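You operate a simulated robot arm through the tools that you are given. There is no shell and no other tool. Be economical: measure what you need, move in short steps, check, and stop when the job is done.

You are at the controls of a simulated two-armed robot. One attempt, no reset.

## Task
Put the 110 V relay from the top of the packing table on the right end of the lip and the 24 V relay on the silver plate there. Take the can and put it on the lip before slide six. Put the punch marked "2" from the top of the rusty cabinet on the top of the packing table. Put the pad on the top of the rusty cabinet away on the top of the cooling bench. Fetch the silver jug and set it on the clear end of the yellow bench. Put the red rake on the top of the rusty cabinet. Pick up the folder with one hand, pass it to the other hand and put it on the top of the cooling bench. Close the bottom blue drawer. Take the block from the top of the blue bench and leave it on the brown board there. Pull the top blue drawer open. Any order will do. Set down upright: relay, can, punch, silver jug, block.
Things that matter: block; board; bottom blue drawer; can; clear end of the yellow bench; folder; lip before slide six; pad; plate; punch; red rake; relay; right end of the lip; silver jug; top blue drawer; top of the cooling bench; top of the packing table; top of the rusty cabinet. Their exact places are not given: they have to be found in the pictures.

Only the result counts: the job must be done as asked and must still hold three seconds after the hand-in. Knocking over, shifting, dropping, spilling or breaking anything else fails it.

## Robot
Two 7-joint arms with two-finger grippers on one trunk, on a base that drives. Base frame: it is fixed to the floor where the robot stands at the start and does not move with it; the origin is under the middle of the robot, x ahead of it, y to its left, z up; the surface under the hand at the start is at about z = 82. Units: cm, degrees, N and s.
The left shoulder is at the start at [3.7, 16.3, 115.6], the right one opposite. With the tool pointing down near the work surface each hand reaches from about 26 to 72 cm from the robot's upright axis, wherever it stands, measured 20 degrees to its own side. Places, roughly: block [50, -150, 75]; board (30x21x1 cm) [50, -110, 80]; bottom blue drawer [20, -310, 20]; can [50, -150, 75]; clear end of the yellow bench [-510, -940, 80]; folder [-825, -950, 100]; lip before slide six (33x23 cm) [-306, -88, 90]; pad [-150, -325, 100]; plate [50, 0, 75]; punch [-150, -325, 100]; red rake (4x3x17 cm) [-510, -210, 100]; relay [50, 0, 75]; right end of the lip (13x27 cm) [-324, -62, 90]; silver jug (16x12x13 cm) [-580, -570, 90]; top blue drawer [50, -310, 60]; top of the cooling bench [-340, -920, 80]; top of the packing table [60, 40, 80]; top of the rusty cabinet [-150, -330, 110]. Payload 2.45 kg a hand.
Tool frame (each hand has its own): the origin (TCP) lies between the finger pads and is the grasp point; the fingertips stand 2.6 cm ahead of it; z points along the fingers, y is the line along which they close. Largest opening 9.6 cm; the body of the gripper starts 6.9 cm behind the TCP.
Orientation is told as [roll, pitch, yaw] about the base's x, y, z axes, in that order, counted from this pose: with the fingers straight down and closing along the base's y, the tool's x points along the base's -x, its y along +y and its z along -z.

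## Interface
- The arms move only by the tool apply_moves. It takes "left_plan", "right_plan" or both (then of equal length, played together; a hand with none holds still); each is a list of rows, each an object (a shift or turn left out is 0, a gripper value left out holds the last) with "translation": the shift along the tool's x, y, z in mm, a list of three; "rotation": the turn, a rotation vector about the tool's x, y, z in degrees, a list of three; "fingers": the opening, from 0 (shut) to 1 (fully open). In form: [{"translation": [tx, ty, tz], "rotation": [wx, wy, wz], "fingers": fingers}, ...]. A call has 1 to 10 rows; each row shifts and turns the commanded pose from where the row before left it, along the tool's axes as they then stand. A row lasts 0.2 s, in which the tool goes at most 5 cm and 8.6 degrees; a call with a longer step from one row to the next is refused whole, and so is a gripper value outside its range. Where a pose cannot be reached the arm comes as near as it can. A force on the tool above 40 N (or 10 N above the force at the start of the call, whichever is more), or a blocked arm, ends the call early, and 0.2 s more pass. The fingers move at their own pace and stop on an object; they squeeze with about 25 N. The grip force told is the motor's: it shows also when the fingers shut on nothing. Time passes only in rows, and 0.2 s behind the last, so rows that do not move let the fingers close. It gives the time, the measured TCP pose, the force on the tool (base axes), the opening and the grip force at its end, in the units of the frame above (readings bear some noise), with the torque about the TCP (base axes, N m) and any sound that the robot's microphone picked up.
- Cameras (640 x 400 px; columns grow to the right, rows downward): "scene" is now at [9.35, 1.38, 162.37]; the picture's right is [0.14, -0.99, 0.00], its down [-0.81, -0.11, -0.57] and it looks along [0.57, 0.08, -0.82] (base axes); focal length 268 px, centre (320, 200). "left" rides on the left gripper at [8.2, -0.3, -9.8] in its tool frame; the picture's right is [0.04, 1.00, 0.00], its down [-0.73, 0.03, -0.68] and it looks along [-0.68, 0.03, 0.73] (tool axes); focal length 256 px, centre (320, 200). "right" rides on the right gripper at [8.2, 0.3, -9.8] in its tool frame; the picture's right is [-0.04, 1.00, 0.00], its down [-0.73, -0.03, -0.68] and it looks along [-0.68, -0.03, 0.73] (tool axes); focal length 256 px, centre (320, 200).
- grab_frame(camera): a new picture of that camera. No time passes.
- move_column(by): slides the trunk up (or, below 0, down) by that many cm; the arms and the scene camera ride with it, the base frame stays. It gives what a move gives, with no picture.
- base_move(legs): drives the robot by 1 to 6 legs, each [ahead, left, turn to the left] in cm, cm and degrees, along the robot's own axes; the way and the turn of a leg run together, so that a leg with both is an arc; at most 150 cm and 180 degrees a leg. The arms and the cameras ride along, it lands a little off, and it stops where it bumps. It gives what a move gives.
- head_to(pan, tilt): turns the head with the scene camera to pan (to the left, within 120 degrees either way) and tilt (down, from -29 to 69), counted from straight ahead of the robot. It gives what a move gives.
- measure_at(camera, pixels): for up to 12 pixels [column, row] of the newest picture of that camera ("zoom" is the newest enlarged one), the place [x, y, z] in the base frame of the surface seen there, good to about 0.2 cm. No time passes.
- zoom(camera, box): a new picture of the part [left, top, right, bottom] of that camera's present view, enlarged. No time passes.
- job_done(): hands the job in; it is judged then, once.

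Work in short steps. Measure before you move; look again where a grasp or a placing could have gone wrong, and mend it. You have 357 turns and 298 pictures in all, those below and enlarged ones among them. Open the grippers and draw the arms clear of the work before you hand the job in, unless the task says otherwise.

The tools are called by a JSON object that holds its "fn" and its "kwargs". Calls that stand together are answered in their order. apply_moves: Moves the arms, as the interface text tells. Its arguments: {"type":"object","properties":{"left_plan":{"type":"array","items":{"type":"object","properties":{"translation":{"type":"array","items":{"type":"number"}},"rotation":{"type":"array","items":{"type":"number"}},"fingers":{"type":"number"}}}},"right_plan":{"type":"array","items":{"type":"object","properties":{"translation":{"type":"array","items":{"type":"number"}},"rotation":{"type":"array","items":{"type":"number"}},"fingers":{"type":"number"}}}}},"required":[]} The other tools are called the same way: move_column (by) slides the trunk up or down; base_move (legs) drives the base; head_to (pan, tilt) turns the head that bears the scene camera; grab_frame (camera) takes a picture; measure_at (camera, pixels) gives the place of the surface under pixels of a picture; zoom (camera, box) takes an enlarged picture of a part of a camera's view; job_done () hands the job in.

At the start:

```text
time_s: 0.0
left_tool_pos: [50.23, 35.81, 115.98]
left_ee_rot: [-0.1, 0.2, 0.1]
left_force: [-0.6, 0.8, 0.1]
left_wrist_torque: [-0.02, 0.01, 0.03]
left_finger_gap: 9.6
left_grip_force: 0.0
right_tool_pos: [51.2, -10.14, 114.17]
right_ee_rot: [0.0, 0.1, 0.0]
right_force: [1.1, 0.0, 0.2]
right_wrist_torque: [0.01, 0.0, 0.01]
right_finger_gap: 9.6
right_grip_force: 0.1
trunk travel left (down, up): [-32.5, 24.2]
robot x, y, heading: [0.07, -0.16, 0.1]
head pan, tilt: [7.9, 54.7]
```

scene: 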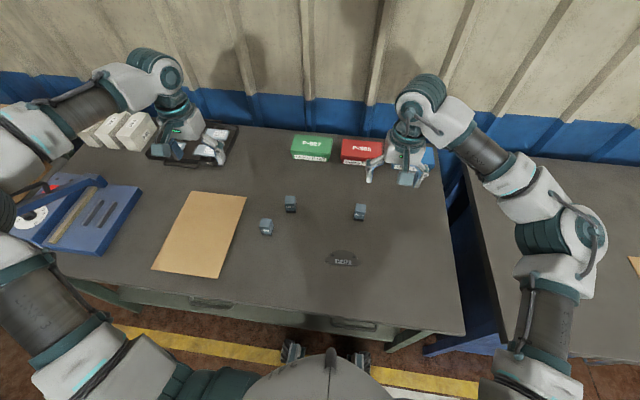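
right: 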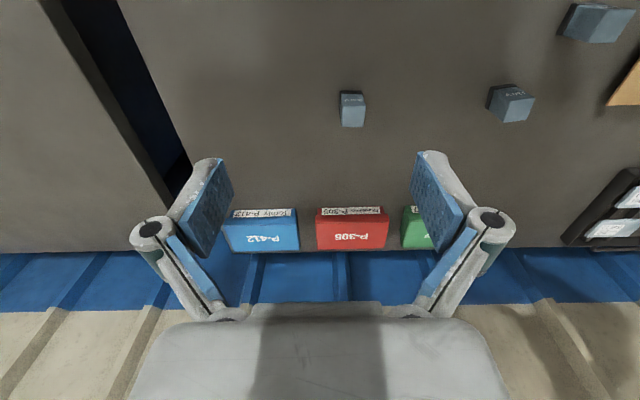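
left: 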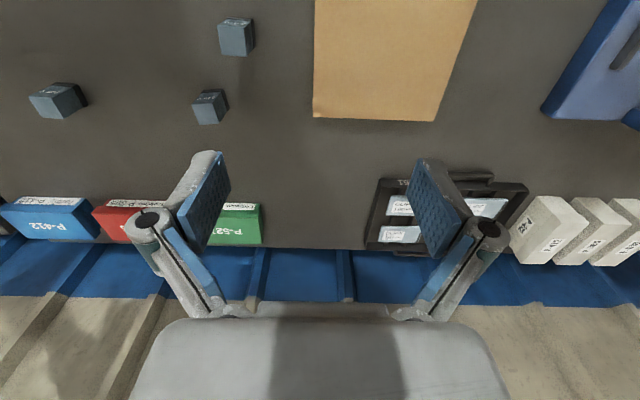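

The scene shows three small relays near (290,204), (266,227), (359,211) and a plate-like item at (342,258). I zoom in to read them.

{"fn": "zoom", "kwargs": {"camera": "scene", "box": [240, 180, 400, 280]}}

{"fn": "measure_at", "kwargs": {"camera": "scene", "pixels": [[290, 200], [266, 224], [359, 208], [342, 258], [200, 230], [300, 260]]}}

{"fn": "zoom", "kwargs": {"camera": "right", "box": [320, 0, 640, 200]}}

```text
4.00 times, centred on (320, 230) of scene
```

zoom: 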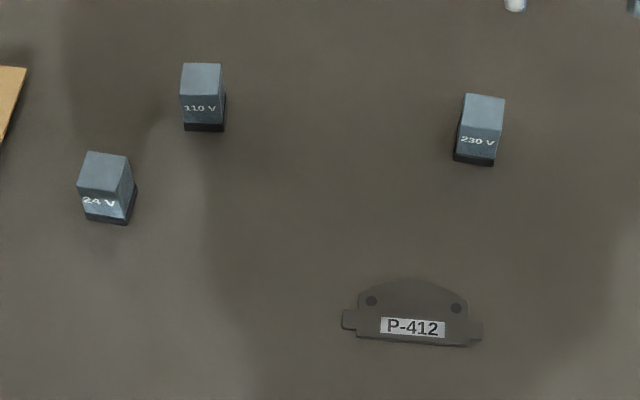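

```text
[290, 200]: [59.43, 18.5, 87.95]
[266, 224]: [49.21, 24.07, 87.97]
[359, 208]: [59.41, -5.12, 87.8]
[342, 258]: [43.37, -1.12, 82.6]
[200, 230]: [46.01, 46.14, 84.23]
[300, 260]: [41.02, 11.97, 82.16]
```

```text
2.00 times, centred on (480, 100) of right
```

zoom: 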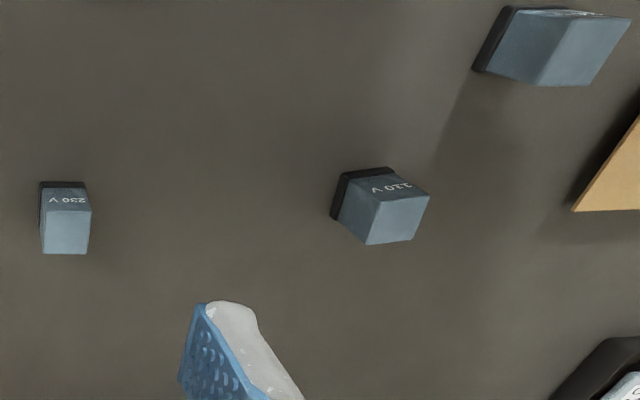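

The 110 V relay is at about (59,18.5) and the 24 V at (49,24). I look around for the silver plate and the neighbouring blue bench.

{"fn": "head_to", "kwargs": {"pan": 45, "tilt": 45}}

{"fn": "grab_frame", "kwargs": {"camera": "scene"}}

{"fn": "head_to", "kwargs": {"pan": -50, "tilt": 40}}

{"fn": "grab_frame", "kwargs": {"camera": "scene"}}

```text
time_s: 1.0
left_tool_pos: [49.89, 35.75, 116.22]
left_ee_rot: [-0.2, -0.1, 0.0]
left_force: [0.8, 0.7, -0.2]
left_wrist_torque: [0.04, -0.04, -0.02]
left_finger_gap: 9.59
left_grip_force: 0.0
right_tool_pos: [50.88, -10.15, 114.37]
right_ee_rot: [0.1, -0.1, -0.1]
right_force: [0.5, -0.2, 0.1]
right_wrist_torque: [-0.02, -0.02, -0.01]
right_finger_gap: 9.6
right_grip_force: 0.0
trunk travel left (down, up): [-32.5, 24.2]
robot x, y, heading: [-0.06, 0.08, -0.1]
head pan, tilt: [45.0, 45.0]
```

```text
292 pictures are left
```

scene: 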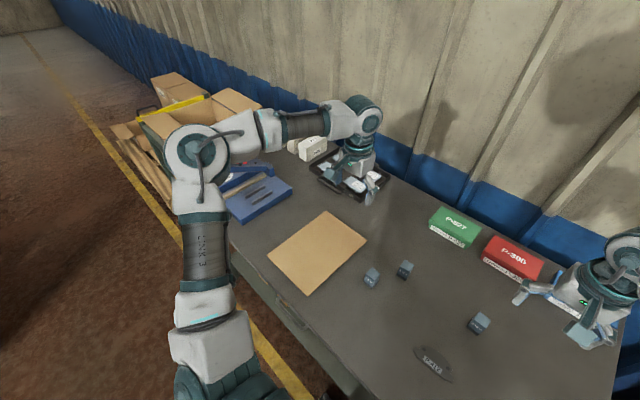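

```text
time_s: 2.7
left_tool_pos: [49.85, 35.79, 116.18]
left_ee_rot: [-0.1, 0.0, 0.0]
left_force: [0.5, -0.2, -0.2]
left_wrist_torque: [-0.01, 0.02, -0.03]
left_finger_gap: 9.6
left_grip_force: 0.0
right_tool_pos: [50.8, -10.1, 114.43]
right_ee_rot: [0.0, -0.2, 0.1]
right_force: [0.1, 0.2, 0.3]
right_wrist_torque: [0.02, 0.02, 0.0]
right_finger_gap: 9.58
right_grip_force: 0.0
trunk travel left (down, up): [-32.5, 24.2]
robot x, y, heading: [-0.07, -0.12, 0.1]
head pan, tilt: [-50.0, 40.0]
```

```text
291 pictures are left
```

scene: 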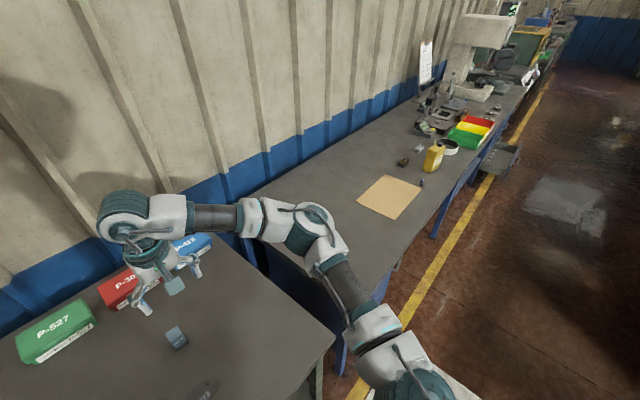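

I'm searching for a silver plate on the packing table; zoom into the left and the tray from the left camera.

{"fn": "zoom", "kwargs": {"camera": "left", "box": [340, 0, 640, 280]}}

{"fn": "head_to", "kwargs": {"pan": 30, "tilt": 60}}

{"fn": "grab_frame", "kwargs": {"camera": "scene"}}

{"fn": "zoom", "kwargs": {"camera": "scene", "box": [0, 0, 320, 200]}}

```text
1.43 times, centred on (490, 140) of left
```

zoom: 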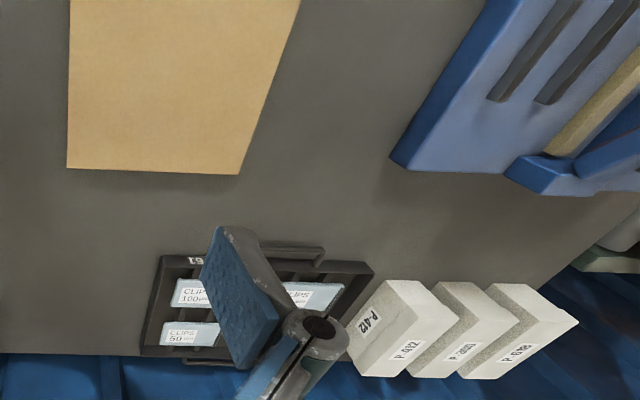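

```text
time_s: 4.3
left_tool_pos: [49.89, 35.79, 116.23]
left_ee_rot: [-0.2, -0.1, 0.0]
left_force: [0.0, 0.7, -0.1]
left_wrist_torque: [0.03, 0.01, -0.01]
left_finger_gap: 9.6
left_grip_force: 0.1
right_tool_pos: [50.7, -10.15, 114.4]
right_ee_rot: [0.0, -0.1, 0.1]
right_force: [-0.5, -0.2, -0.6]
right_wrist_torque: [-0.02, 0.02, 0.01]
right_finger_gap: 9.59
right_grip_force: 0.1
trunk travel left (down, up): [-32.5, 24.2]
robot x, y, heading: [0.16, 0.17, -0.1]
head pan, tilt: [30.0, 60.0]
```

```text
289 pictures are left
```

scene: 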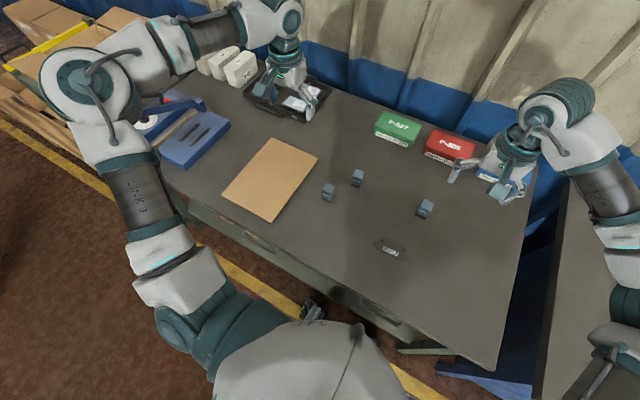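

```text
2.00 times, centred on (160, 100) of scene
```

zoom: 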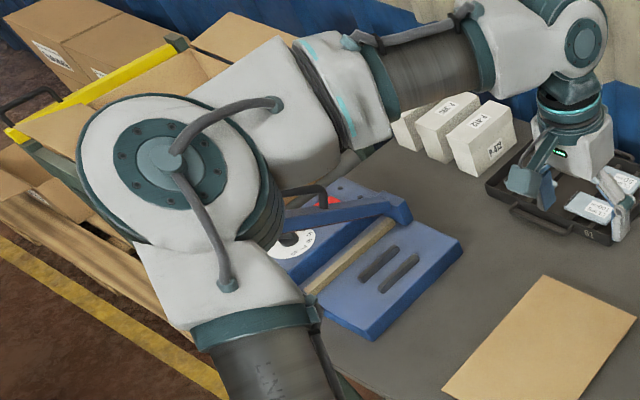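

No silver plate seen yet; I look steeply down at the near table edge and zoom on the dark P-412 item.

{"fn": "head_to", "kwargs": {"pan": -15, "tilt": 66}}

{"fn": "grab_frame", "kwargs": {"camera": "scene"}}

```text
time_s: 5.4
left_tool_pos: [49.84, 35.69, 116.28]
left_ee_rot: [0.0, 0.0, 0.0]
left_force: [-0.7, -0.1, -0.7]
left_wrist_torque: [0.01, -0.01, 0.0]
left_finger_gap: 9.59
left_grip_force: 0.1
right_tool_pos: [50.84, -10.05, 114.48]
right_ee_rot: [0.0, -0.1, 0.0]
right_force: [0.2, 0.3, 0.3]
right_wrist_torque: [-0.04, 0.0, -0.01]
right_finger_gap: 9.6
right_grip_force: 0.1
trunk travel left (down, up): [-32.5, 24.2]
robot x, y, heading: [0.31, -0.1, -0.2]
head pan, tilt: [-15.0, 66.0]
```

```text
287 pictures are left
```

scene: 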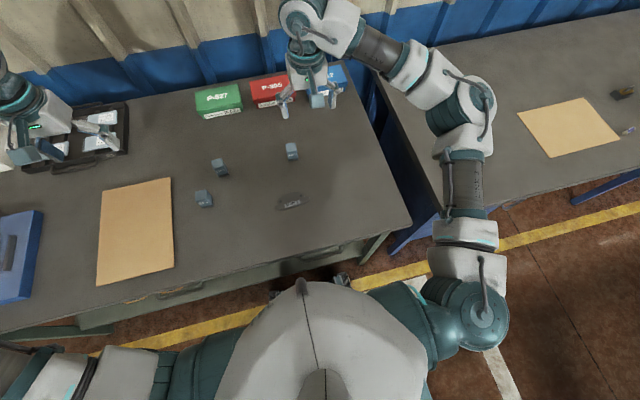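

No silver plate on this table, so it is perhaps at the lip; I'll carry both relays there. I shift the base left so both hands reach the relays and measure again.

{"fn": "base_move", "kwargs": {"legs": [[0, 18, 0]]}}

{"fn": "head_to", "kwargs": {"pan": 5, "tilt": 55}}

{"fn": "zoom", "kwargs": {"camera": "scene", "box": [260, 160, 380, 235]}}

{"fn": "grab_frame", "kwargs": {"camera": "right"}}

```text
time_s: 6.9
left_tool_pos: [50.17, 50.88, 116.68]
left_ee_rot: [1.0, -0.1, -0.4]
left_force: [0.7, -0.5, -0.5]
left_wrist_torque: [0.04, 0.01, -0.02]
left_finger_gap: 9.58
left_grip_force: 0.0
right_tool_pos: [50.82, 5.0, 114.15]
right_ee_rot: [0.9, -0.1, -0.4]
right_force: [0.5, -0.9, 0.7]
right_wrist_torque: [0.05, 0.08, -0.01]
right_finger_gap: 9.59
right_grip_force: 0.0
trunk travel left (down, up): [-32.5, 24.2]
robot x, y, heading: [0.24, 17.26, -0.1]
head pan, tilt: [-15.0, 66.0]
```

```text
time_s: 7.7
left_tool_pos: [49.73, 50.58, 116.92]
left_ee_rot: [0.9, -0.4, -0.6]
left_force: [0.0, -2.0, 0.0]
left_wrist_torque: [0.1, 0.03, 0.0]
left_finger_gap: 9.6
left_grip_force: 0.2
right_tool_pos: [50.37, 4.78, 114.4]
right_ee_rot: [0.6, -0.2, -0.6]
right_force: [0.1, -1.6, 1.0]
right_wrist_torque: [0.09, 0.07, -0.01]
right_finger_gap: 9.61
right_grip_force: 0.1
trunk travel left (down, up): [-32.5, 24.2]
robot x, y, heading: [-0.35, 16.57, -0.3]
head pan, tilt: [5.0, 55.0]
```

```text
5.33 times, centred on (320, 198) of scene
```

zoom: 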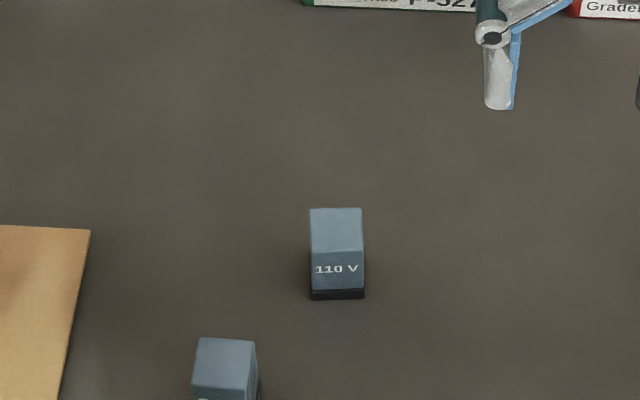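

```text
285 pictures are left
```

right: 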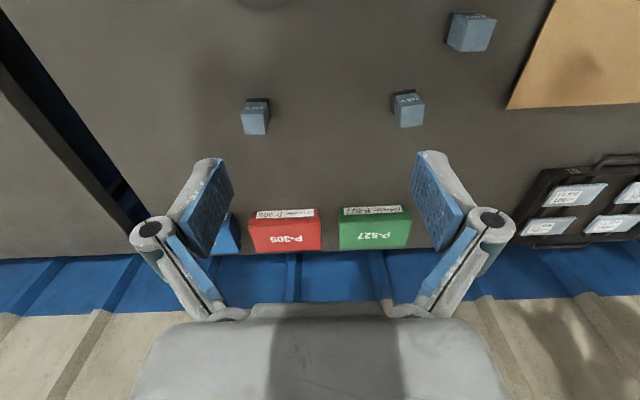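

Relay tops visible: 110 V top face centre (336,230), 24 V (223,363) in the zoom. Measuring corners.

{"fn": "measure_at", "kwargs": {"camera": "zoom", "pixels": [[313, 212], [357, 211], [360, 248], [313, 249], [202, 341], [252, 344], [242, 385], [195, 383], [336, 230], [224, 363], [400, 350]]}}

```text
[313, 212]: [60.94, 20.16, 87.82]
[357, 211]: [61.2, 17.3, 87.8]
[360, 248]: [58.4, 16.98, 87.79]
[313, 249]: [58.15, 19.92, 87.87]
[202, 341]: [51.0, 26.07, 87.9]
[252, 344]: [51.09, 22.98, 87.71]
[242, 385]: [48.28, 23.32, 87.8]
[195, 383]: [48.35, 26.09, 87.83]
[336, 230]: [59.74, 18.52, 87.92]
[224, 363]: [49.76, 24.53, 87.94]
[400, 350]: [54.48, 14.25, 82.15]
```

Right hand moves over the 110 V relay and descends most of the way.

{"fn": "apply_moves", "kwargs": {"right_plan": [{"translation": [-23.5, 34.5, 0], "fingers": 1}, {"translation": [-23.5, 34.5, 0]}, {"translation": [-23.5, 34.5, 0]}, {"translation": [-23.5, 34.5, 0]}, {"translation": [0, 0, 40]}, {"translation": [0, 0, 40]}, {"translation": [0, 0, 40]}, {"translation": [0, 0, 40]}, {"translation": [0, 0, 40]}, {"translation": [0, 0, 0]}]}}

{"fn": "grab_frame", "kwargs": {"camera": "right"}}

```text
time_s: 10.1
left_tool_pos: [49.17, 52.91, 116.84]
left_ee_rot: [0.2, -0.6, -0.2]
left_force: [-0.4, -1.2, 0.0]
left_wrist_torque: [0.07, -0.06, 0.0]
left_finger_gap: 9.59
left_grip_force: 0.0
right_tool_pos: [60.34, 20.77, 95.15]
right_ee_rot: [0.3, -0.5, -0.2]
right_force: [1.0, -0.5, -0.2]
right_wrist_torque: [0.08, 0.01, 0.0]
right_finger_gap: 9.6
right_grip_force: 0.1
trunk travel left (down, up): [-32.5, 24.2]
robot x, y, heading: [-0.13, 17.15, -0.0]
head pan, tilt: [5.0, 55.0]
stopped in row 10 (right hand): the arm was blocked; the commanded pose is now the measured one
```

```text
284 pictures are left
```

right: 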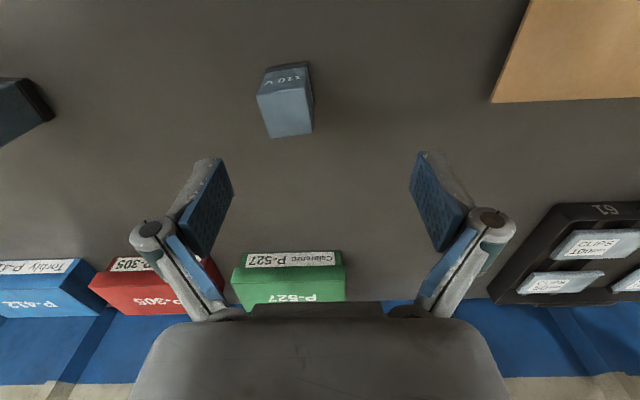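

The hand is 2 cm left of the relay (base had been settling); correct and descend to z≈85.5.

{"fn": "apply_moves", "kwargs": {"right_plan": [{"translation": [6, -21.5, 0]}, {"translation": [0, 0, 30]}, {"translation": [0, 0, 0]}]}}

{"fn": "grab_frame", "kwargs": {"camera": "right"}}

```text
time_s: 10.9
left_tool_pos: [49.29, 54.52, 116.18]
left_ee_rot: [-0.5, -0.5, -0.2]
left_force: [0.2, 0.3, -0.4]
left_wrist_torque: [-0.03, 0.0, 0.01]
left_finger_gap: 9.6
left_grip_force: 0.0
right_tool_pos: [59.66, 19.96, 91.9]
right_ee_rot: [-0.4, -0.5, -0.2]
right_force: [0.1, 0.5, -0.1]
right_wrist_torque: [-0.03, -0.02, 0.0]
right_finger_gap: 9.59
right_grip_force: 0.1
trunk travel left (down, up): [-32.5, 24.2]
robot x, y, heading: [0.17, 17.44, -0.1]
head pan, tilt: [5.0, 55.0]
```

```text
283 pictures are left
```

right: 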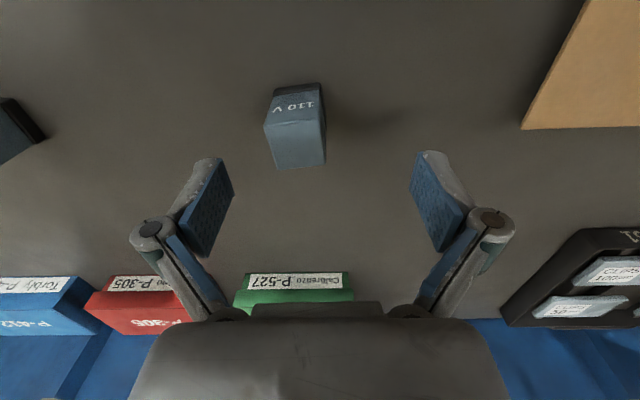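

The trunk was still swaying after the drive. I shift another −1.4 cm in y and recheck the reading.

{"fn": "apply_moves", "kwargs": {"right_plan": [{"translation": [0, -13.5, 0]}, {"translation": [0, 0, 0]}, {"translation": [0, 0, 0]}, {"translation": [0, 0, 0]}]}}

```text
time_s: 11.9
left_tool_pos: [49.28, 53.08, 116.69]
left_ee_rot: [0.1, -0.4, -0.3]
left_force: [0.3, -0.2, 0.5]
left_wrist_torque: [0.02, -0.05, 0.0]
left_finger_gap: 9.59
left_grip_force: 0.0
right_tool_pos: [59.68, 17.46, 91.92]
right_ee_rot: [0.0, -0.5, -0.2]
right_force: [0.2, 0.2, 0.5]
right_wrist_torque: [0.02, 0.01, 0.01]
right_finger_gap: 9.61
right_grip_force: 0.0
trunk travel left (down, up): [-32.5, 24.2]
robot x, y, heading: [-0.07, 17.59, -0.4]
head pan, tilt: [5.0, 55.0]
```

{"fn": "apply_moves", "kwargs": {"right_plan": [{"translation": [0, 8, 0]}, {"translation": [0, 0, 0]}, {"translation": [0, 0, 0]}, {"translation": [0, 0, 0]}, {"translation": [0, 0, 0]}, {"translation": [0, 0, 0]}]}}

{"fn": "grab_frame", "kwargs": {"camera": "right"}}

```text
time_s: 13.3
left_tool_pos: [49.23, 54.8, 116.19]
left_ee_rot: [-0.6, -0.5, 0.0]
left_force: [-0.8, 0.7, -1.1]
left_wrist_torque: [-0.05, -0.01, 0.02]
left_finger_gap: 9.59
left_grip_force: 0.1
right_tool_pos: [59.57, 19.71, 91.91]
right_ee_rot: [-0.6, -0.5, 0.0]
right_force: [-0.7, -0.2, -0.9]
right_wrist_torque: [-0.08, -0.04, 0.0]
right_finger_gap: 9.6
right_grip_force: 0.0
trunk travel left (down, up): [-32.5, 24.2]
robot x, y, heading: [0.14, 18.2, -0.2]
head pan, tilt: [5.0, 55.0]
```

```text
282 pictures are left
```

right: 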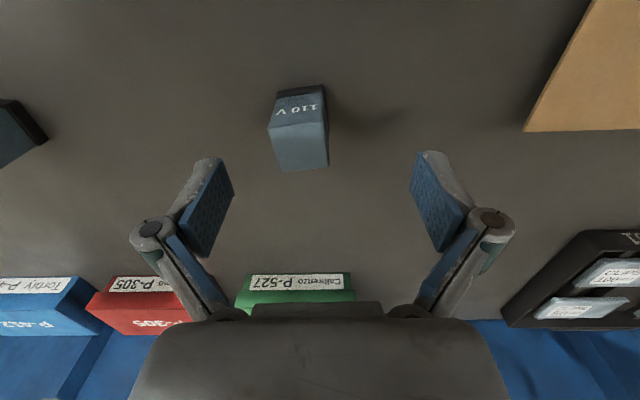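

Waiting for the sway to decay.

{"fn": "apply_moves", "kwargs": {"right_plan": [{}, {}, {}, {}, {}, {}, {}, {}, {}, {}]}}

{"fn": "apply_moves", "kwargs": {"right_plan": [{}, {}]}}

{"fn": "apply_moves", "kwargs": {"right_plan": [{}, {}]}}

```text
time_s: 15.5
left_tool_pos: [49.23, 53.3, 116.72]
left_ee_rot: [0.1, -0.5, -0.3]
left_force: [0.5, 0.1, 0.5]
left_wrist_torque: [0.01, 0.0, -0.01]
left_finger_gap: 9.59
left_grip_force: 0.0
right_tool_pos: [59.53, 18.27, 91.91]
right_ee_rot: [0.1, -0.4, -0.3]
right_force: [0.2, 0.2, -0.4]
right_wrist_torque: [0.0, 0.02, -0.02]
right_finger_gap: 9.63
right_grip_force: 0.1
trunk travel left (down, up): [-32.5, 24.2]
robot x, y, heading: [-0.12, 17.78, -0.4]
head pan, tilt: [5.0, 55.0]
```

```text
time_s: 16.1
left_tool_pos: [49.2, 54.98, 116.12]
left_ee_rot: [-0.6, -0.5, -0.1]
left_force: [0.3, 0.6, -0.7]
left_wrist_torque: [-0.07, 0.0, -0.01]
left_finger_gap: 9.62
left_grip_force: 0.0
right_tool_pos: [59.59, 19.85, 91.92]
right_ee_rot: [-0.6, -0.5, -0.1]
right_force: [-1.2, 1.6, 0.5]
right_wrist_torque: [-0.12, -0.03, -0.05]
right_finger_gap: 9.6
right_grip_force: 0.1
trunk travel left (down, up): [-32.5, 24.2]
robot x, y, heading: [0.18, 18.15, 0.0]
head pan, tilt: [5.0, 55.0]
```

```text
time_s: 16.7
left_tool_pos: [49.29, 52.95, 116.66]
left_ee_rot: [0.2, -0.4, -0.3]
left_force: [0.0, -0.6, 0.4]
left_wrist_torque: [0.02, -0.01, 0.03]
left_finger_gap: 9.6
left_grip_force: 0.0
right_tool_pos: [59.53, 18.19, 91.91]
right_ee_rot: [0.3, -0.4, -0.2]
right_force: [0.5, -0.7, 0.1]
right_wrist_torque: [0.04, -0.03, 0.0]
right_finger_gap: 9.59
right_grip_force: 0.0
trunk travel left (down, up): [-32.5, 24.2]
robot x, y, heading: [0.22, 17.37, -0.5]
head pan, tilt: [5.0, 55.0]
```

The robot keeps swaying about ±1 cm in y (mean y≈19). I try a zero-length base leg to settle it.

{"fn": "base_move", "kwargs": {"legs": [[0, 0, 0]]}}

{"fn": "apply_moves", "kwargs": {"right_plan": [{}, {}]}}

{"fn": "apply_moves", "kwargs": {"right_plan": [{}, {}]}}

{"fn": "apply_moves", "kwargs": {"right_plan": [{}, {}]}}

```text
time_s: 17.4
left_tool_pos: [49.29, 52.89, 116.7]
left_ee_rot: [0.2, -0.5, -0.3]
left_force: [-1.4, -0.9, 0.1]
left_wrist_torque: [0.02, 0.01, 0.01]
left_finger_gap: 9.59
left_grip_force: 0.1
right_tool_pos: [59.63, 18.13, 91.89]
right_ee_rot: [0.1, -0.5, -0.2]
right_force: [0.8, 0.1, 0.5]
right_wrist_torque: [0.04, 0.03, 0.02]
right_finger_gap: 9.61
right_grip_force: 0.2
trunk travel left (down, up): [-32.5, 24.2]
robot x, y, heading: [0.06, 17.67, 0.0]
head pan, tilt: [5.0, 55.0]
```

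```text
time_s: 18.0
left_tool_pos: [48.94, 53.6, 116.69]
left_ee_rot: [0.0, -0.7, -0.3]
left_force: [-0.1, -0.5, 0.4]
left_wrist_torque: [-0.02, 0.0, 0.02]
left_finger_gap: 9.59
left_grip_force: 0.0
right_tool_pos: [59.3, 18.73, 92.07]
right_ee_rot: [-0.3, -0.7, -0.2]
right_force: [-1.7, 0.0, 0.0]
right_wrist_torque: [0.0, -0.01, 0.0]
right_finger_gap: 9.62
right_grip_force: 0.0
trunk travel left (down, up): [-32.5, 24.2]
robot x, y, heading: [0.08, 17.89, -0.1]
head pan, tilt: [5.0, 55.0]
```

```text
time_s: 18.6
left_tool_pos: [48.86, 53.02, 116.89]
left_ee_rot: [0.2, -0.8, -0.4]
left_force: [-0.6, -0.6, 0.0]
left_wrist_torque: [0.03, 0.0, -0.01]
left_finger_gap: 9.62
left_grip_force: 0.0
right_tool_pos: [59.18, 18.34, 92.15]
right_ee_rot: [0.1, -0.6, -0.2]
right_force: [0.6, -0.2, -1.2]
right_wrist_torque: [0.06, 0.01, 0.01]
right_finger_gap: 9.57
right_grip_force: 0.0
trunk travel left (down, up): [-32.5, 24.2]
robot x, y, heading: [-0.08, 17.93, -0.2]
head pan, tilt: [5.0, 55.0]
```

```text
time_s: 19.2
left_tool_pos: [49.01, 52.82, 116.98]
left_ee_rot: [0.2, -0.7, -0.3]
left_force: [-0.4, -0.2, -0.3]
left_wrist_torque: [0.05, -0.03, 0.01]
left_finger_gap: 9.61
left_grip_force: 0.1
right_tool_pos: [59.3, 18.03, 92.08]
right_ee_rot: [0.2, -0.8, -0.3]
right_force: [-0.3, -1.0, 0.1]
right_wrist_torque: [0.02, -0.01, 0.02]
right_finger_gap: 9.63
right_grip_force: 0.1
trunk travel left (down, up): [-32.5, 24.2]
robot x, y, heading: [0.19, 17.16, -0.5]
head pan, tilt: [5.0, 55.0]
```

Calmer now. Hand at (59.3,18.2,92.1); descend 6.5 cm and close on the relay.

{"fn": "apply_moves", "kwargs": {"right_plan": [{"translation": [-4, 4, 22]}, {"translation": [0, 0, 22]}, {"translation": [0, 0, 21]}, {"fingers": 0}, {}, {}, {}]}}

{"fn": "grab_frame", "kwargs": {"camera": "right"}}

```text
time_s: 20.8
left_tool_pos: [48.88, 53.09, 116.98]
left_ee_rot: [0.1, -0.8, -0.4]
left_force: [-0.2, -1.1, -0.1]
left_wrist_torque: [0.0, 0.0, 0.0]
left_finger_gap: 9.59
left_grip_force: 0.0
right_tool_pos: [59.72, 18.78, 85.74]
right_ee_rot: [0.2, -0.8, -0.3]
right_force: [1.5, -2.2, 7.4]
right_wrist_torque: [0.0, 0.08, -0.01]
right_finger_gap: 3.33
right_grip_force: 25.0
trunk travel left (down, up): [-32.5, 24.2]
robot x, y, heading: [-0.14, 17.44, -0.3]
head pan, tilt: [5.0, 55.0]
```

```text
281 pictures are left
```

right: 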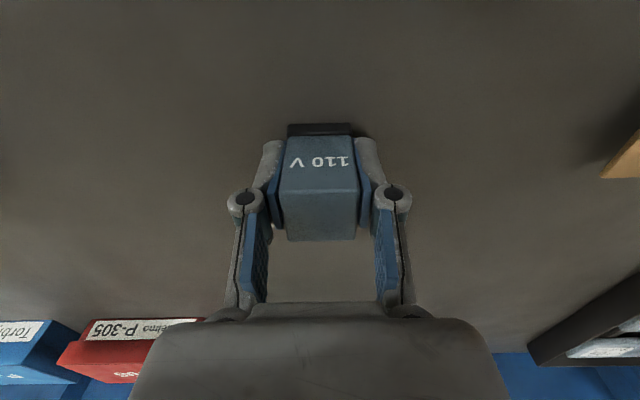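

Relay gripped (gap 3.33). I lift it and move it aside, while the left hand comes over the 24 V relay.

{"fn": "apply_moves", "kwargs": {"right_plan": [{"translation": [0, 0, -40]}, {"translation": [0, 0, -40]}, {"translation": [0, 0, -40]}, {"translation": [0, 0, -40]}, {"translation": [20, -40, -10]}, {"translation": [20, -40, -10]}, {"translation": [20, -40, -10]}, {"translation": [20, -40, -10]}, {"translation": [20, -40, -10]}, {}], "left_plan": [{"fingers": 1}, {}, {"translation": [0, -30, 0]}, {"translation": [0, -35, 0]}, {"translation": [0, -40, 0]}, {"translation": [0, -40, 0]}, {"translation": [-2, -40, 0]}, {"translation": [-2, -40, 20]}, {"translation": [-2, -40, 40]}, {"translation": [-2, -20, 40]}]}}

{"fn": "apply_moves", "kwargs": {"left_plan": [{"translation": [0, 0, 40]}, {"translation": [0, 0, 40]}, {"translation": [0, 0, 40]}, {}, {}]}}

{"fn": "grab_frame", "kwargs": {"camera": "left"}}

```text
refused: row 9 steps farther than a row can; nothing moved
```

```text
time_s: 22.0
left_tool_pos: [49.27, 53.23, 104.99]
left_ee_rot: [0.2, -0.7, -0.3]
left_force: [0.4, -0.2, 0.0]
left_wrist_torque: [-0.01, 0.01, 0.03]
left_finger_gap: 9.63
left_grip_force: 0.1
right_tool_pos: [59.6, 18.87, 85.72]
right_ee_rot: [0.1, -0.6, -0.2]
right_force: [0.5, -1.1, 9.5]
right_wrist_torque: [-0.06, 0.09, -0.02]
right_finger_gap: 3.32
right_grip_force: 25.0
trunk travel left (down, up): [-32.5, 24.2]
robot x, y, heading: [0.11, 17.45, -0.3]
head pan, tilt: [5.0, 55.0]
```

```text
280 pictures are left
```

left: 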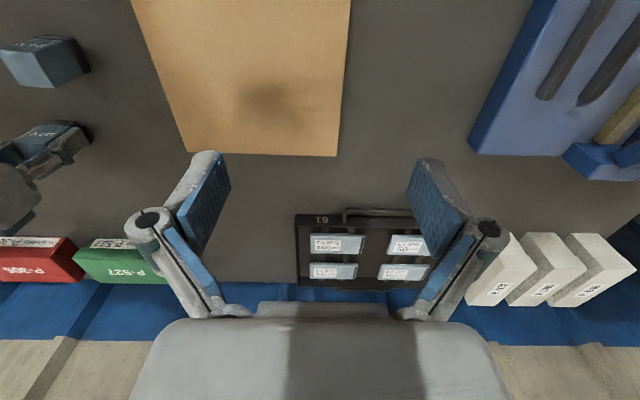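

First call was refused (row too long), the left just went down to z=105 harmlessly. Repeat with right row sizes.

{"fn": "apply_moves", "kwargs": {"right_plan": [{"translation": [0, 0, -40]}, {"translation": [0, 0, -40]}, {"translation": [0, 0, -40]}, {"translation": [0, 0, -40]}, {"translation": [20, -40, -10]}, {"translation": [20, -40, -10]}, {"translation": [20, -40, -10]}, {"translation": [20, -40, -10]}, {"translation": [20, -40, -10]}, {"translation": [20, -40, 0]}], "left_plan": [{"fingers": 1}, {}, {"translation": [0, -10, 0]}, {"translation": [0, -36, 0]}, {"translation": [0, -40, 0]}, {"translation": [0, -40, 0]}, {"translation": [0, -40, 0]}, {"translation": [-2, -40, 0]}, {"translation": [-2, -40, 0]}, {"translation": [0, -40, 0]}]}}

{"fn": "grab_frame", "kwargs": {"camera": "left"}}

```text
time_s: 24.2
left_tool_pos: [47.01, 28.68, 105.1]
left_ee_rot: [0.1, -1.0, -0.2]
left_force: [-0.8, -0.9, 0.5]
left_wrist_torque: [0.03, -0.02, 0.01]
left_finger_gap: 9.6
left_grip_force: 0.1
left hand out of reach, approached as far as the arm can: row 9, 10
right_tool_pos: [46.99, -5.65, 106.73]
right_ee_rot: [0.3, -0.8, -0.3]
right_force: [-0.7, -0.1, 0.1]
right_wrist_torque: [0.0, 0.01, 0.03]
right_finger_gap: 3.31
right_grip_force: 25.1
trunk travel left (down, up): [-32.5, 24.2]
robot x, y, heading: [0.11, 17.68, -0.3]
head pan, tilt: [5.0, 55.0]
```

```text
279 pictures are left
```

left: 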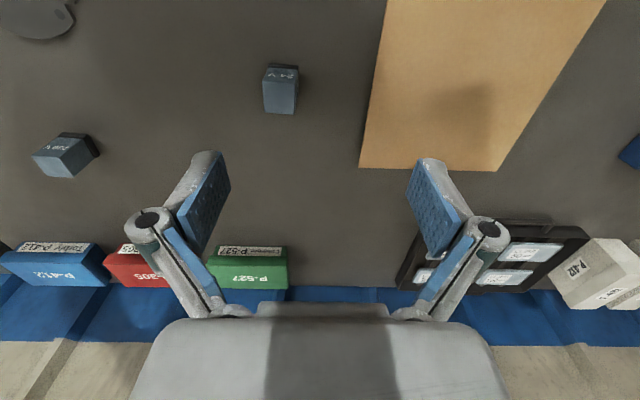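

The left arm can't reach inward that far; I drive the base 11 cm to the right and settle.

{"fn": "base_move", "kwargs": {"legs": [[0, -11, 0], [0, 0, 0]]}}

{"fn": "base_move", "kwargs": {"legs": [[0, 0, 0]]}}

{"fn": "apply_moves", "kwargs": {"left_plan": [{}, {}, {}]}}

{"fn": "grab_frame", "kwargs": {"camera": "left"}}

```text
time_s: 25.7
left_tool_pos: [47.37, 17.73, 105.27]
left_ee_rot: [0.1, -1.0, 0.7]
left_force: [0.7, 0.7, 0.4]
left_wrist_torque: [-0.06, -0.03, 0.0]
left_finger_gap: 9.57
left_grip_force: 0.0
right_tool_pos: [46.96, -17.23, 106.7]
right_ee_rot: [0.5, -0.9, -0.2]
right_force: [-0.7, 0.2, 1.4]
right_wrist_torque: [-0.02, -0.01, 0.0]
right_finger_gap: 3.31
right_grip_force: 24.7
trunk travel left (down, up): [-32.5, 24.2]
robot x, y, heading: [0.14, 6.39, -0.1]
head pan, tilt: [5.0, 55.0]
```

```text
time_s: 26.4
left_tool_pos: [47.09, 20.92, 105.18]
left_ee_rot: [-1.2, -1.0, 1.1]
left_force: [-1.8, -2.3, -0.8]
left_wrist_torque: [0.25, -0.21, 0.04]
left_finger_gap: 9.61
left_grip_force: 0.1
right_tool_pos: [46.81, -14.0, 107.37]
right_ee_rot: [-0.6, -1.1, 0.1]
right_force: [0.7, 3.6, 0.2]
right_wrist_torque: [-0.32, 0.03, 0.01]
right_finger_gap: 3.32
right_grip_force: 25.3
trunk travel left (down, up): [-32.5, 24.2]
robot x, y, heading: [0.14, 7.75, -0.2]
head pan, tilt: [5.0, 55.0]
```

```text
time_s: 27.4
left_tool_pos: [46.47, 19.36, 105.93]
left_ee_rot: [0.1, -1.4, 2.0]
left_force: [1.4, -0.1, 0.5]
left_wrist_torque: [-0.14, 0.1, 0.03]
left_finger_gap: 9.59
left_grip_force: 0.2
right_tool_pos: [46.01, -15.94, 107.18]
right_ee_rot: [1.1, -1.8, 0.5]
right_force: [-0.3, -0.3, -1.1]
right_wrist_torque: [0.05, -0.02, 0.0]
right_finger_gap: 3.32
right_grip_force: 25.3
trunk travel left (down, up): [-32.5, 24.2]
robot x, y, heading: [0.27, 8.19, -0.0]
head pan, tilt: [5.0, 55.0]
stopped in row 3 (left hand): the arm was blocked; the commanded pose is now the measured one
```

```text
278 pictures are left
```

left: 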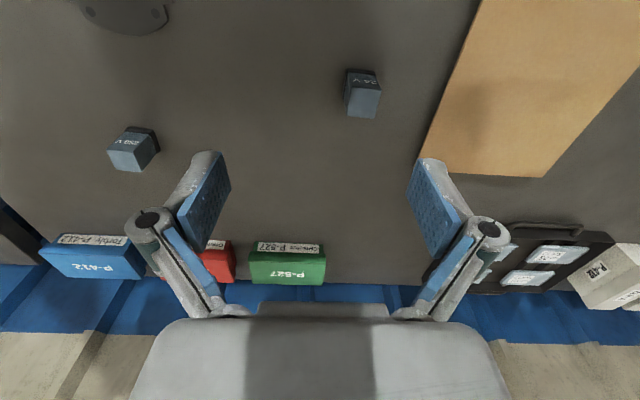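

Left hand at about (46.5,19.5); target (49.7,24.6). Shift and descend partially, then read.

{"fn": "apply_moves", "kwargs": {"left_plan": [{"translation": [-32, 20, 0]}, {"translation": [0, 30, 30]}, {"translation": [0, 0, 35]}, {"translation": [0, 0, 35]}, {}, {}]}}

{"fn": "apply_moves", "kwargs": {"left_plan": [{}, {}]}}

{"fn": "grab_frame", "kwargs": {"camera": "left"}}

```text
time_s: 28.8
left_tool_pos: [49.57, 24.53, 96.02]
left_ee_rot: [0.4, -1.3, 1.2]
left_force: [0.2, 0.4, -0.7]
left_wrist_torque: [-0.04, 0.01, 0.03]
left_finger_gap: 9.6
left_grip_force: 0.1
left hand out of reach, approached as far as the arm can: row 1
right_tool_pos: [46.1, -15.71, 107.04]
right_ee_rot: [1.0, -1.7, 0.7]
right_force: [-0.7, 1.3, -0.4]
right_wrist_torque: [-0.05, 0.0, 0.0]
right_finger_gap: 3.33
right_grip_force: 25.0
trunk travel left (down, up): [-32.5, 24.2]
robot x, y, heading: [-0.01, 8.2, -0.1]
head pan, tilt: [5.0, 55.0]
```

```text
time_s: 29.4
left_tool_pos: [49.57, 21.74, 96.34]
left_ee_rot: [1.7, -1.5, 1.0]
left_force: [0.5, -1.0, -0.2]
left_wrist_torque: [0.01, -0.02, -0.02]
left_finger_gap: 9.6
left_grip_force: 0.0
right_tool_pos: [46.12, -18.97, 106.53]
right_ee_rot: [2.3, -1.6, 0.3]
right_force: [0.2, 0.2, -0.6]
right_wrist_torque: [0.0, -0.03, 0.02]
right_finger_gap: 3.31
right_grip_force: 25.4
trunk travel left (down, up): [-32.5, 24.2]
robot x, y, heading: [0.3, 7.87, -0.2]
head pan, tilt: [5.0, 55.0]
```

```text
277 pictures are left
```

left: 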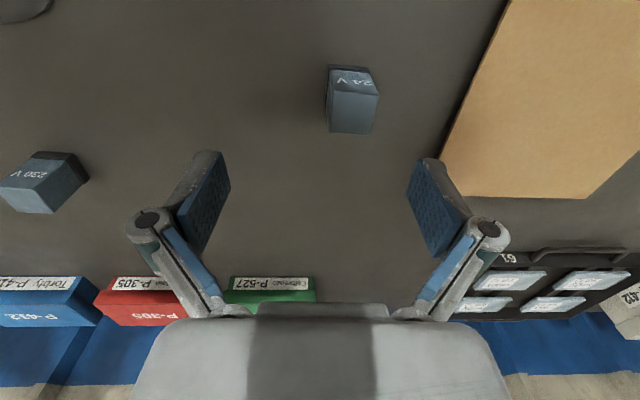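

Still swaying in roll (±1.5 cm). Another zero base leg plus waiting.

{"fn": "base_move", "kwargs": {"legs": [[0, 0, 0]]}}

{"fn": "apply_moves", "kwargs": {"left_plan": [{}, {}]}}

{"fn": "apply_moves", "kwargs": {"left_plan": [{}, {}, {}]}}

{"fn": "apply_moves", "kwargs": {"left_plan": [{}, {}, {}]}}

```text
time_s: 30.1
left_tool_pos: [49.54, 23.69, 96.01]
left_ee_rot: [0.9, -1.4, 1.0]
left_force: [0.3, -0.1, 0.1]
left_wrist_torque: [0.04, 0.02, 0.0]
left_finger_gap: 9.62
left_grip_force: 0.1
right_tool_pos: [46.11, -16.64, 107.04]
right_ee_rot: [1.2, -1.6, 0.4]
right_force: [0.5, 0.5, -0.9]
right_wrist_torque: [0.01, -0.02, -0.01]
right_finger_gap: 3.32
right_grip_force: 25.3
trunk travel left (down, up): [-32.5, 24.2]
robot x, y, heading: [0.15, 8.35, 0.0]
head pan, tilt: [5.0, 55.0]
```

```text
time_s: 30.7
left_tool_pos: [49.34, 25.05, 96.08]
left_ee_rot: [0.4, -1.5, 1.3]
left_force: [-0.2, -0.1, -0.3]
left_wrist_torque: [-0.08, 0.01, 0.03]
left_finger_gap: 9.59
left_grip_force: 0.1
right_tool_pos: [45.85, -15.24, 107.45]
right_ee_rot: [0.9, -1.7, 0.7]
right_force: [-0.2, 0.5, -1.3]
right_wrist_torque: [-0.05, 0.05, 0.01]
right_finger_gap: 3.32
right_grip_force: 25.4
trunk travel left (down, up): [-32.5, 24.2]
robot x, y, heading: [-0.05, 8.69, -0.3]
head pan, tilt: [5.0, 55.0]
```

```text
time_s: 31.5
left_tool_pos: [49.39, 24.04, 96.27]
left_ee_rot: [0.7, -1.6, 1.2]
left_force: [-0.1, 0.7, -0.5]
left_wrist_torque: [-0.06, 0.0, -0.03]
left_finger_gap: 9.59
left_grip_force: 0.0
right_tool_pos: [45.89, -16.35, 107.17]
right_ee_rot: [1.3, -1.8, 0.5]
right_force: [-0.2, 0.7, -0.2]
right_wrist_torque: [-0.05, 0.01, 0.02]
right_finger_gap: 3.31
right_grip_force: 25.7
trunk travel left (down, up): [-32.5, 24.2]
robot x, y, heading: [0.38, 8.49, -0.1]
head pan, tilt: [5.0, 55.0]
```

```text
time_s: 32.3
left_tool_pos: [49.28, 22.86, 96.33]
left_ee_rot: [1.4, -1.6, 1.0]
left_force: [0.1, 0.2, 0.4]
left_wrist_torque: [-0.01, 0.0, -0.02]
left_finger_gap: 9.61
left_grip_force: 0.1
right_tool_pos: [45.77, -17.77, 106.87]
right_ee_rot: [1.8, -1.8, 0.4]
right_force: [0.7, 0.2, -0.9]
right_wrist_torque: [-0.01, 0.01, 0.02]
right_finger_gap: 3.34
right_grip_force: 25.1
trunk travel left (down, up): [-32.5, 24.2]
robot x, y, heading: [0.37, 8.05, -0.1]
head pan, tilt: [5.0, 55.0]
```

Mean y≈24.0 with ±1 cm sway, within the finger margin. Descend and close.

{"fn": "apply_moves", "kwargs": {"left_plan": [{"translation": [-3, 6, 36]}, {"translation": [0, 0, 35]}, {"translation": [0, 0, 34]}, {"fingers": 0}, {}, {}, {}, {}]}}

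{"fn": "grab_frame", "kwargs": {"camera": "left"}}

```text
time_s: 34.1
left_tool_pos: [48.45, 26.06, 87.21]
left_ee_rot: [1.2, -1.5, 1.0]
left_force: [-0.8, -1.5, 2.0]
left_wrist_torque: [-0.08, -0.04, 0.01]
left_finger_gap: 3.32
left_grip_force: 25.3
left hand out of reach, approached as far as the arm can: row 2, 3
right_tool_pos: [45.82, -17.52, 106.98]
right_ee_rot: [1.7, -1.7, 0.5]
right_force: [-0.2, -0.2, -1.4]
right_wrist_torque: [-0.03, 0.01, -0.02]
right_finger_gap: 3.3
right_grip_force: 24.9
trunk travel left (down, up): [-32.5, 24.2]
robot x, y, heading: [0.13, 7.91, -0.2]
head pan, tilt: [5.0, 55.0]
```

```text
276 pictures are left
```

left: 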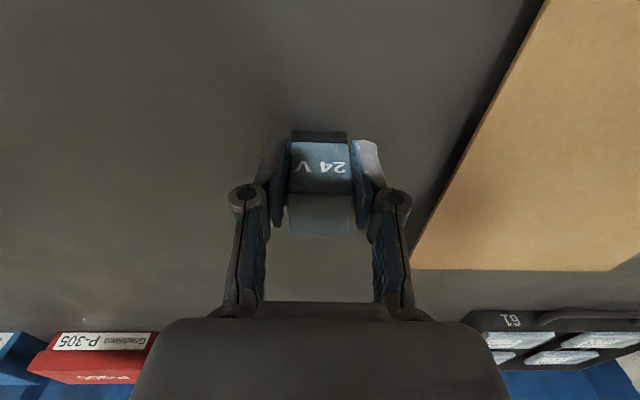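

Both relays are held. Lift the left, then back off and turn toward the lip while looking.

{"fn": "apply_moves", "kwargs": {"left_plan": [{"translation": [0, 0, -40]}, {"translation": [0, 0, -40]}, {"translation": [0, 0, -40]}, {"translation": [0, 0, -40]}, {"translation": [20, 0, -40]}, {"translation": [40, 0, 0]}]}}

{"fn": "base_move", "kwargs": {"legs": [[-70, 0, 0], [0, 0, 170]]}}

{"fn": "head_to", "kwargs": {"pan": 0, "tilt": 20}}

{"fn": "grab_frame", "kwargs": {"camera": "scene"}}

```text
time_s: 35.5
left_tool_pos: [42.03, 25.23, 107.17]
left_ee_rot: [1.5, -1.7, 1.0]
left_force: [-0.1, -0.4, -0.9]
left_wrist_torque: [0.01, 0.0, 0.0]
left_finger_gap: 3.34
left_grip_force: 25.2
right_tool_pos: [45.62, -17.93, 107.04]
right_ee_rot: [1.9, -1.9, 0.3]
right_force: [-0.9, 0.1, -0.4]
right_wrist_torque: [0.03, 0.02, -0.03]
right_finger_gap: 3.34
right_grip_force: 25.1
trunk travel left (down, up): [-32.5, 24.2]
robot x, y, heading: [0.14, 8.35, -0.3]
head pan, tilt: [5.0, 55.0]
```

```text
time_s: 46.4
left_tool_pos: [-115.69, -3.56, 107.14]
left_ee_rot: [1.4, -1.6, 172.9]
left_force: [-0.4, -0.2, -0.2]
left_wrist_torque: [-0.01, 0.02, 0.01]
left_finger_gap: 3.35
left_grip_force: 24.9
right_tool_pos: [-113.22, 39.67, 107.03]
right_ee_rot: [1.9, -1.8, 172.3]
right_force: [-1.2, 0.2, -0.7]
right_wrist_torque: [0.0, 0.02, -0.02]
right_finger_gap: 3.3
right_grip_force: 24.7
trunk travel left (down, up): [-32.5, 24.2]
robot x, y, heading: [-71.58, 7.34, 171.6]
head pan, tilt: [5.0, 55.0]
```

```text
time_s: 47.4
left_tool_pos: [-115.46, -3.64, 107.13]
left_ee_rot: [1.2, -1.8, 172.8]
left_force: [-0.1, 0.0, -1.7]
left_wrist_torque: [0.0, -0.01, 0.04]
left_finger_gap: 3.33
left_grip_force: 24.6
right_tool_pos: [-112.92, 39.49, 107.1]
right_ee_rot: [1.7, -2.0, 172.3]
right_force: [0.5, 0.9, -0.5]
right_wrist_torque: [0.0, 0.01, 0.0]
right_finger_gap: 3.32
right_grip_force: 25.0
trunk travel left (down, up): [-32.5, 24.2]
robot x, y, heading: [-71.74, 7.58, 171.6]
head pan, tilt: [0.0, 20.0]
```

```text
275 pictures are left
```

scene: 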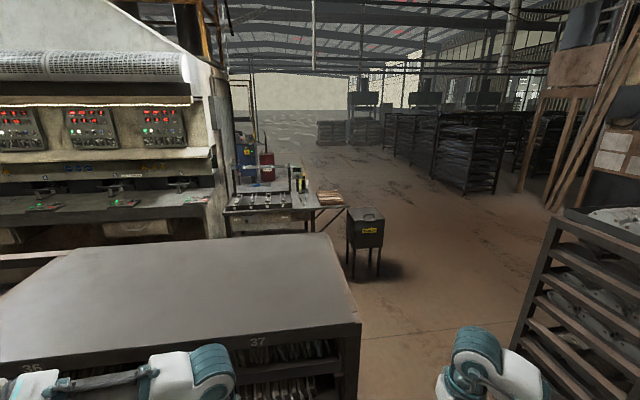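

I see a machine with panels and a lip at left-ahead, behind shelf 36/37. Measure key points.

{"fn": "measure_at", "kwargs": {"camera": "scene", "pixels": [[200, 195], [185, 180], [20, 225], [330, 240], [355, 320], [10, 330], [120, 250], [270, 200], [370, 215], [190, 210], [330, 205]]}}

{"fn": "zoom", "kwargs": {"camera": "scene", "box": [0, 120, 360, 270]}}

{"fn": "head_to", "kwargs": {"pan": 60, "tilt": 25}}

{"fn": "grab_frame", "kwargs": {"camera": "scene"}}

```text
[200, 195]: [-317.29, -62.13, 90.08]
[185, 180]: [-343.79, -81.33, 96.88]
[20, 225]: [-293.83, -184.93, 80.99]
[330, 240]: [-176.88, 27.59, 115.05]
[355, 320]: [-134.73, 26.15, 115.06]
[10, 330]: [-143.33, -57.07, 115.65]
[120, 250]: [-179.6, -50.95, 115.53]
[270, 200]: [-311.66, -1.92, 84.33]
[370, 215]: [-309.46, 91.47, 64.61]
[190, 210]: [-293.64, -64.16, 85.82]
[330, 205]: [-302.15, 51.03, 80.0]
```

```text
1.78 times, centred on (180, 195) of scene
```

zoom: 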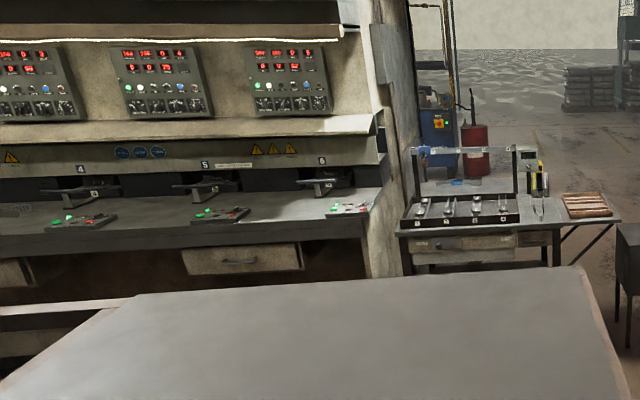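

```text
time_s: 48.7
left_tool_pos: [-115.44, -3.56, 107.21]
left_ee_rot: [1.3, -1.9, 172.9]
left_force: [-0.1, -0.6, -1.7]
left_wrist_torque: [0.01, -0.02, 0.01]
left_finger_gap: 3.31
left_grip_force: 25.9
right_tool_pos: [-112.87, 39.45, 107.2]
right_ee_rot: [1.8, -1.9, 172.3]
right_force: [0.1, 0.5, -0.7]
right_wrist_torque: [0.01, -0.03, 0.02]
right_finger_gap: 3.33
right_grip_force: 25.3
trunk travel left (down, up): [-32.5, 24.2]
robot x, y, heading: [-71.8, 7.91, 172.0]
head pan, tilt: [60.0, 25.0]
```

```text
273 pictures are left
```

scene: 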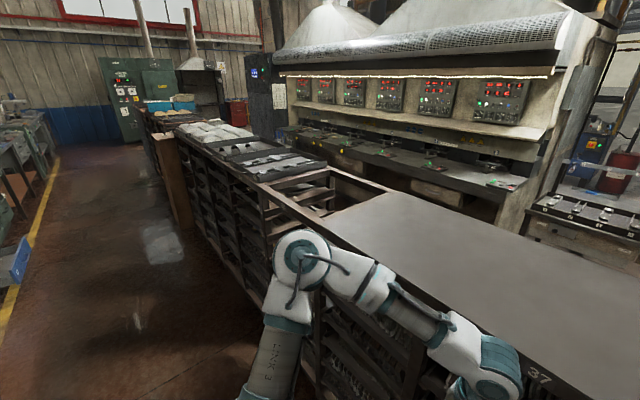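

The slide-6 station and lip are reached through the aisle behind shelf 37 (x −134…−182). I check the right side clearance before going round the shelf's right end.

{"fn": "head_to", "kwargs": {"pan": -45, "tilt": 30}}

{"fn": "grab_frame", "kwargs": {"camera": "scene"}}

{"fn": "measure_at", "kwargs": {"camera": "scene", "pixels": [[100, 150], [100, 250], [200, 250], [300, 200], [300, 300], [400, 250], [500, 250], [50, 120], [20, 230], [40, 330]]}}

```text
time_s: 50.5
left_tool_pos: [-115.49, -3.65, 107.02]
left_ee_rot: [1.3, -1.8, 173.0]
left_force: [0.3, -1.3, -0.8]
left_wrist_torque: [-0.02, -0.01, 0.02]
left_finger_gap: 3.32
left_grip_force: 25.0
right_tool_pos: [-112.95, 39.5, 107.1]
right_ee_rot: [1.8, -2.0, 172.3]
right_force: [-0.3, 0.1, -0.6]
right_wrist_torque: [0.03, 0.01, 0.01]
right_finger_gap: 3.33
right_grip_force: 25.0
trunk travel left (down, up): [-32.5, 24.2]
robot x, y, heading: [-71.44, 8.14, 171.5]
head pan, tilt: [-45.0, 30.0]
```

```text
272 pictures are left
```

scene: 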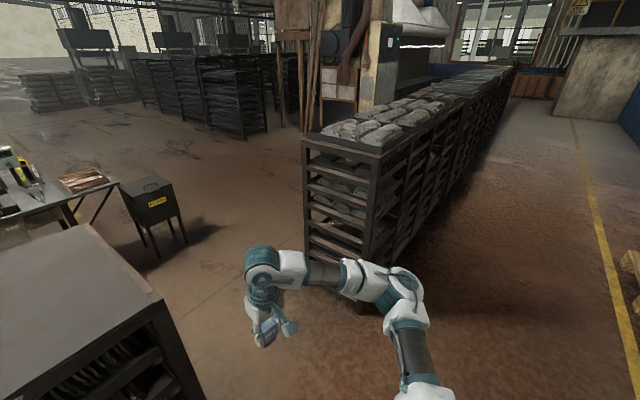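

```text
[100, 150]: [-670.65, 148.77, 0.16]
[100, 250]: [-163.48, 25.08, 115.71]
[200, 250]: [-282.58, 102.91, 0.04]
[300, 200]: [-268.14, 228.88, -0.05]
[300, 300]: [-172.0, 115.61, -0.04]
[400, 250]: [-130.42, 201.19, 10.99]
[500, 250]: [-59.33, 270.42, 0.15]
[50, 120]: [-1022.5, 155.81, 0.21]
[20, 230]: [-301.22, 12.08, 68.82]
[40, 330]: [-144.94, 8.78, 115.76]
```

Gap between shelf (y≤30) and rack (y≳165) is wide. Drive: align to heading 180, strafe to y≈96, ahead to x≈−235.

{"fn": "base_move", "kwargs": {"legs": [[0, 0, 8.4], [0, -88, 0], [100, 0, 0], [63, 0, 0]]}}

{"fn": "head_to", "kwargs": {"pan": 60, "tilt": 30}}

{"fn": "grab_frame", "kwargs": {"camera": "scene"}}

```text
time_s: 57.6
left_tool_pos: [-131.32, 82.85, 107.24]
left_ee_rot: [1.2, -2.1, -179.6]
left_force: [0.3, -0.5, -0.4]
left_wrist_torque: [0.0, 0.0, 0.03]
left_finger_gap: 3.33
left_grip_force: 25.5
right_tool_pos: [-133.74, 125.58, 107.48]
right_ee_rot: [1.4, -2.4, -179.0]
right_force: [0.3, -0.2, -0.7]
right_wrist_torque: [0.0, -0.01, -0.03]
right_finger_gap: 3.34
right_grip_force: 24.7
trunk travel left (down, up): [-32.5, 24.2]
robot x, y, heading: [-90.33, 99.92, 179.2]
head pan, tilt: [-45.0, 30.0]
stopped in leg 3: the robot was blocked; the commanded pose is now the measured one
```

```text
time_s: 59.4
left_tool_pos: [-131.32, 83.02, 107.18]
left_ee_rot: [1.2, -2.1, -179.7]
left_force: [-0.4, -0.1, -0.7]
left_wrist_torque: [0.0, -0.03, -0.01]
left_finger_gap: 3.32
left_grip_force: 25.0
right_tool_pos: [-133.69, 125.75, 107.35]
right_ee_rot: [1.3, -2.3, -179.2]
right_force: [-1.0, 0.3, -0.8]
right_wrist_torque: [0.0, 0.01, -0.01]
right_finger_gap: 3.33
right_grip_force: 25.0
trunk travel left (down, up): [-32.5, 24.2]
robot x, y, heading: [-89.91, 100.08, 178.9]
head pan, tilt: [60.0, 30.0]
```

```text
271 pictures are left
```

scene: 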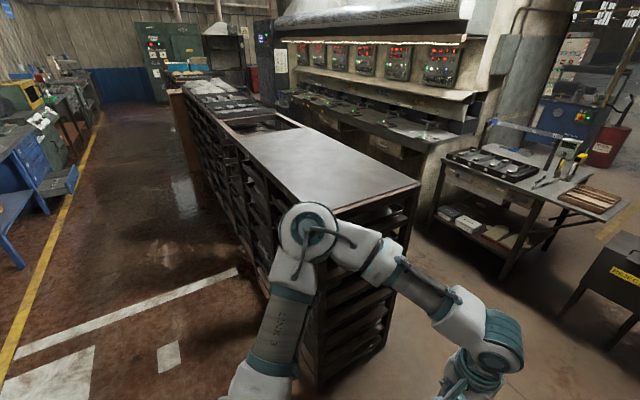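

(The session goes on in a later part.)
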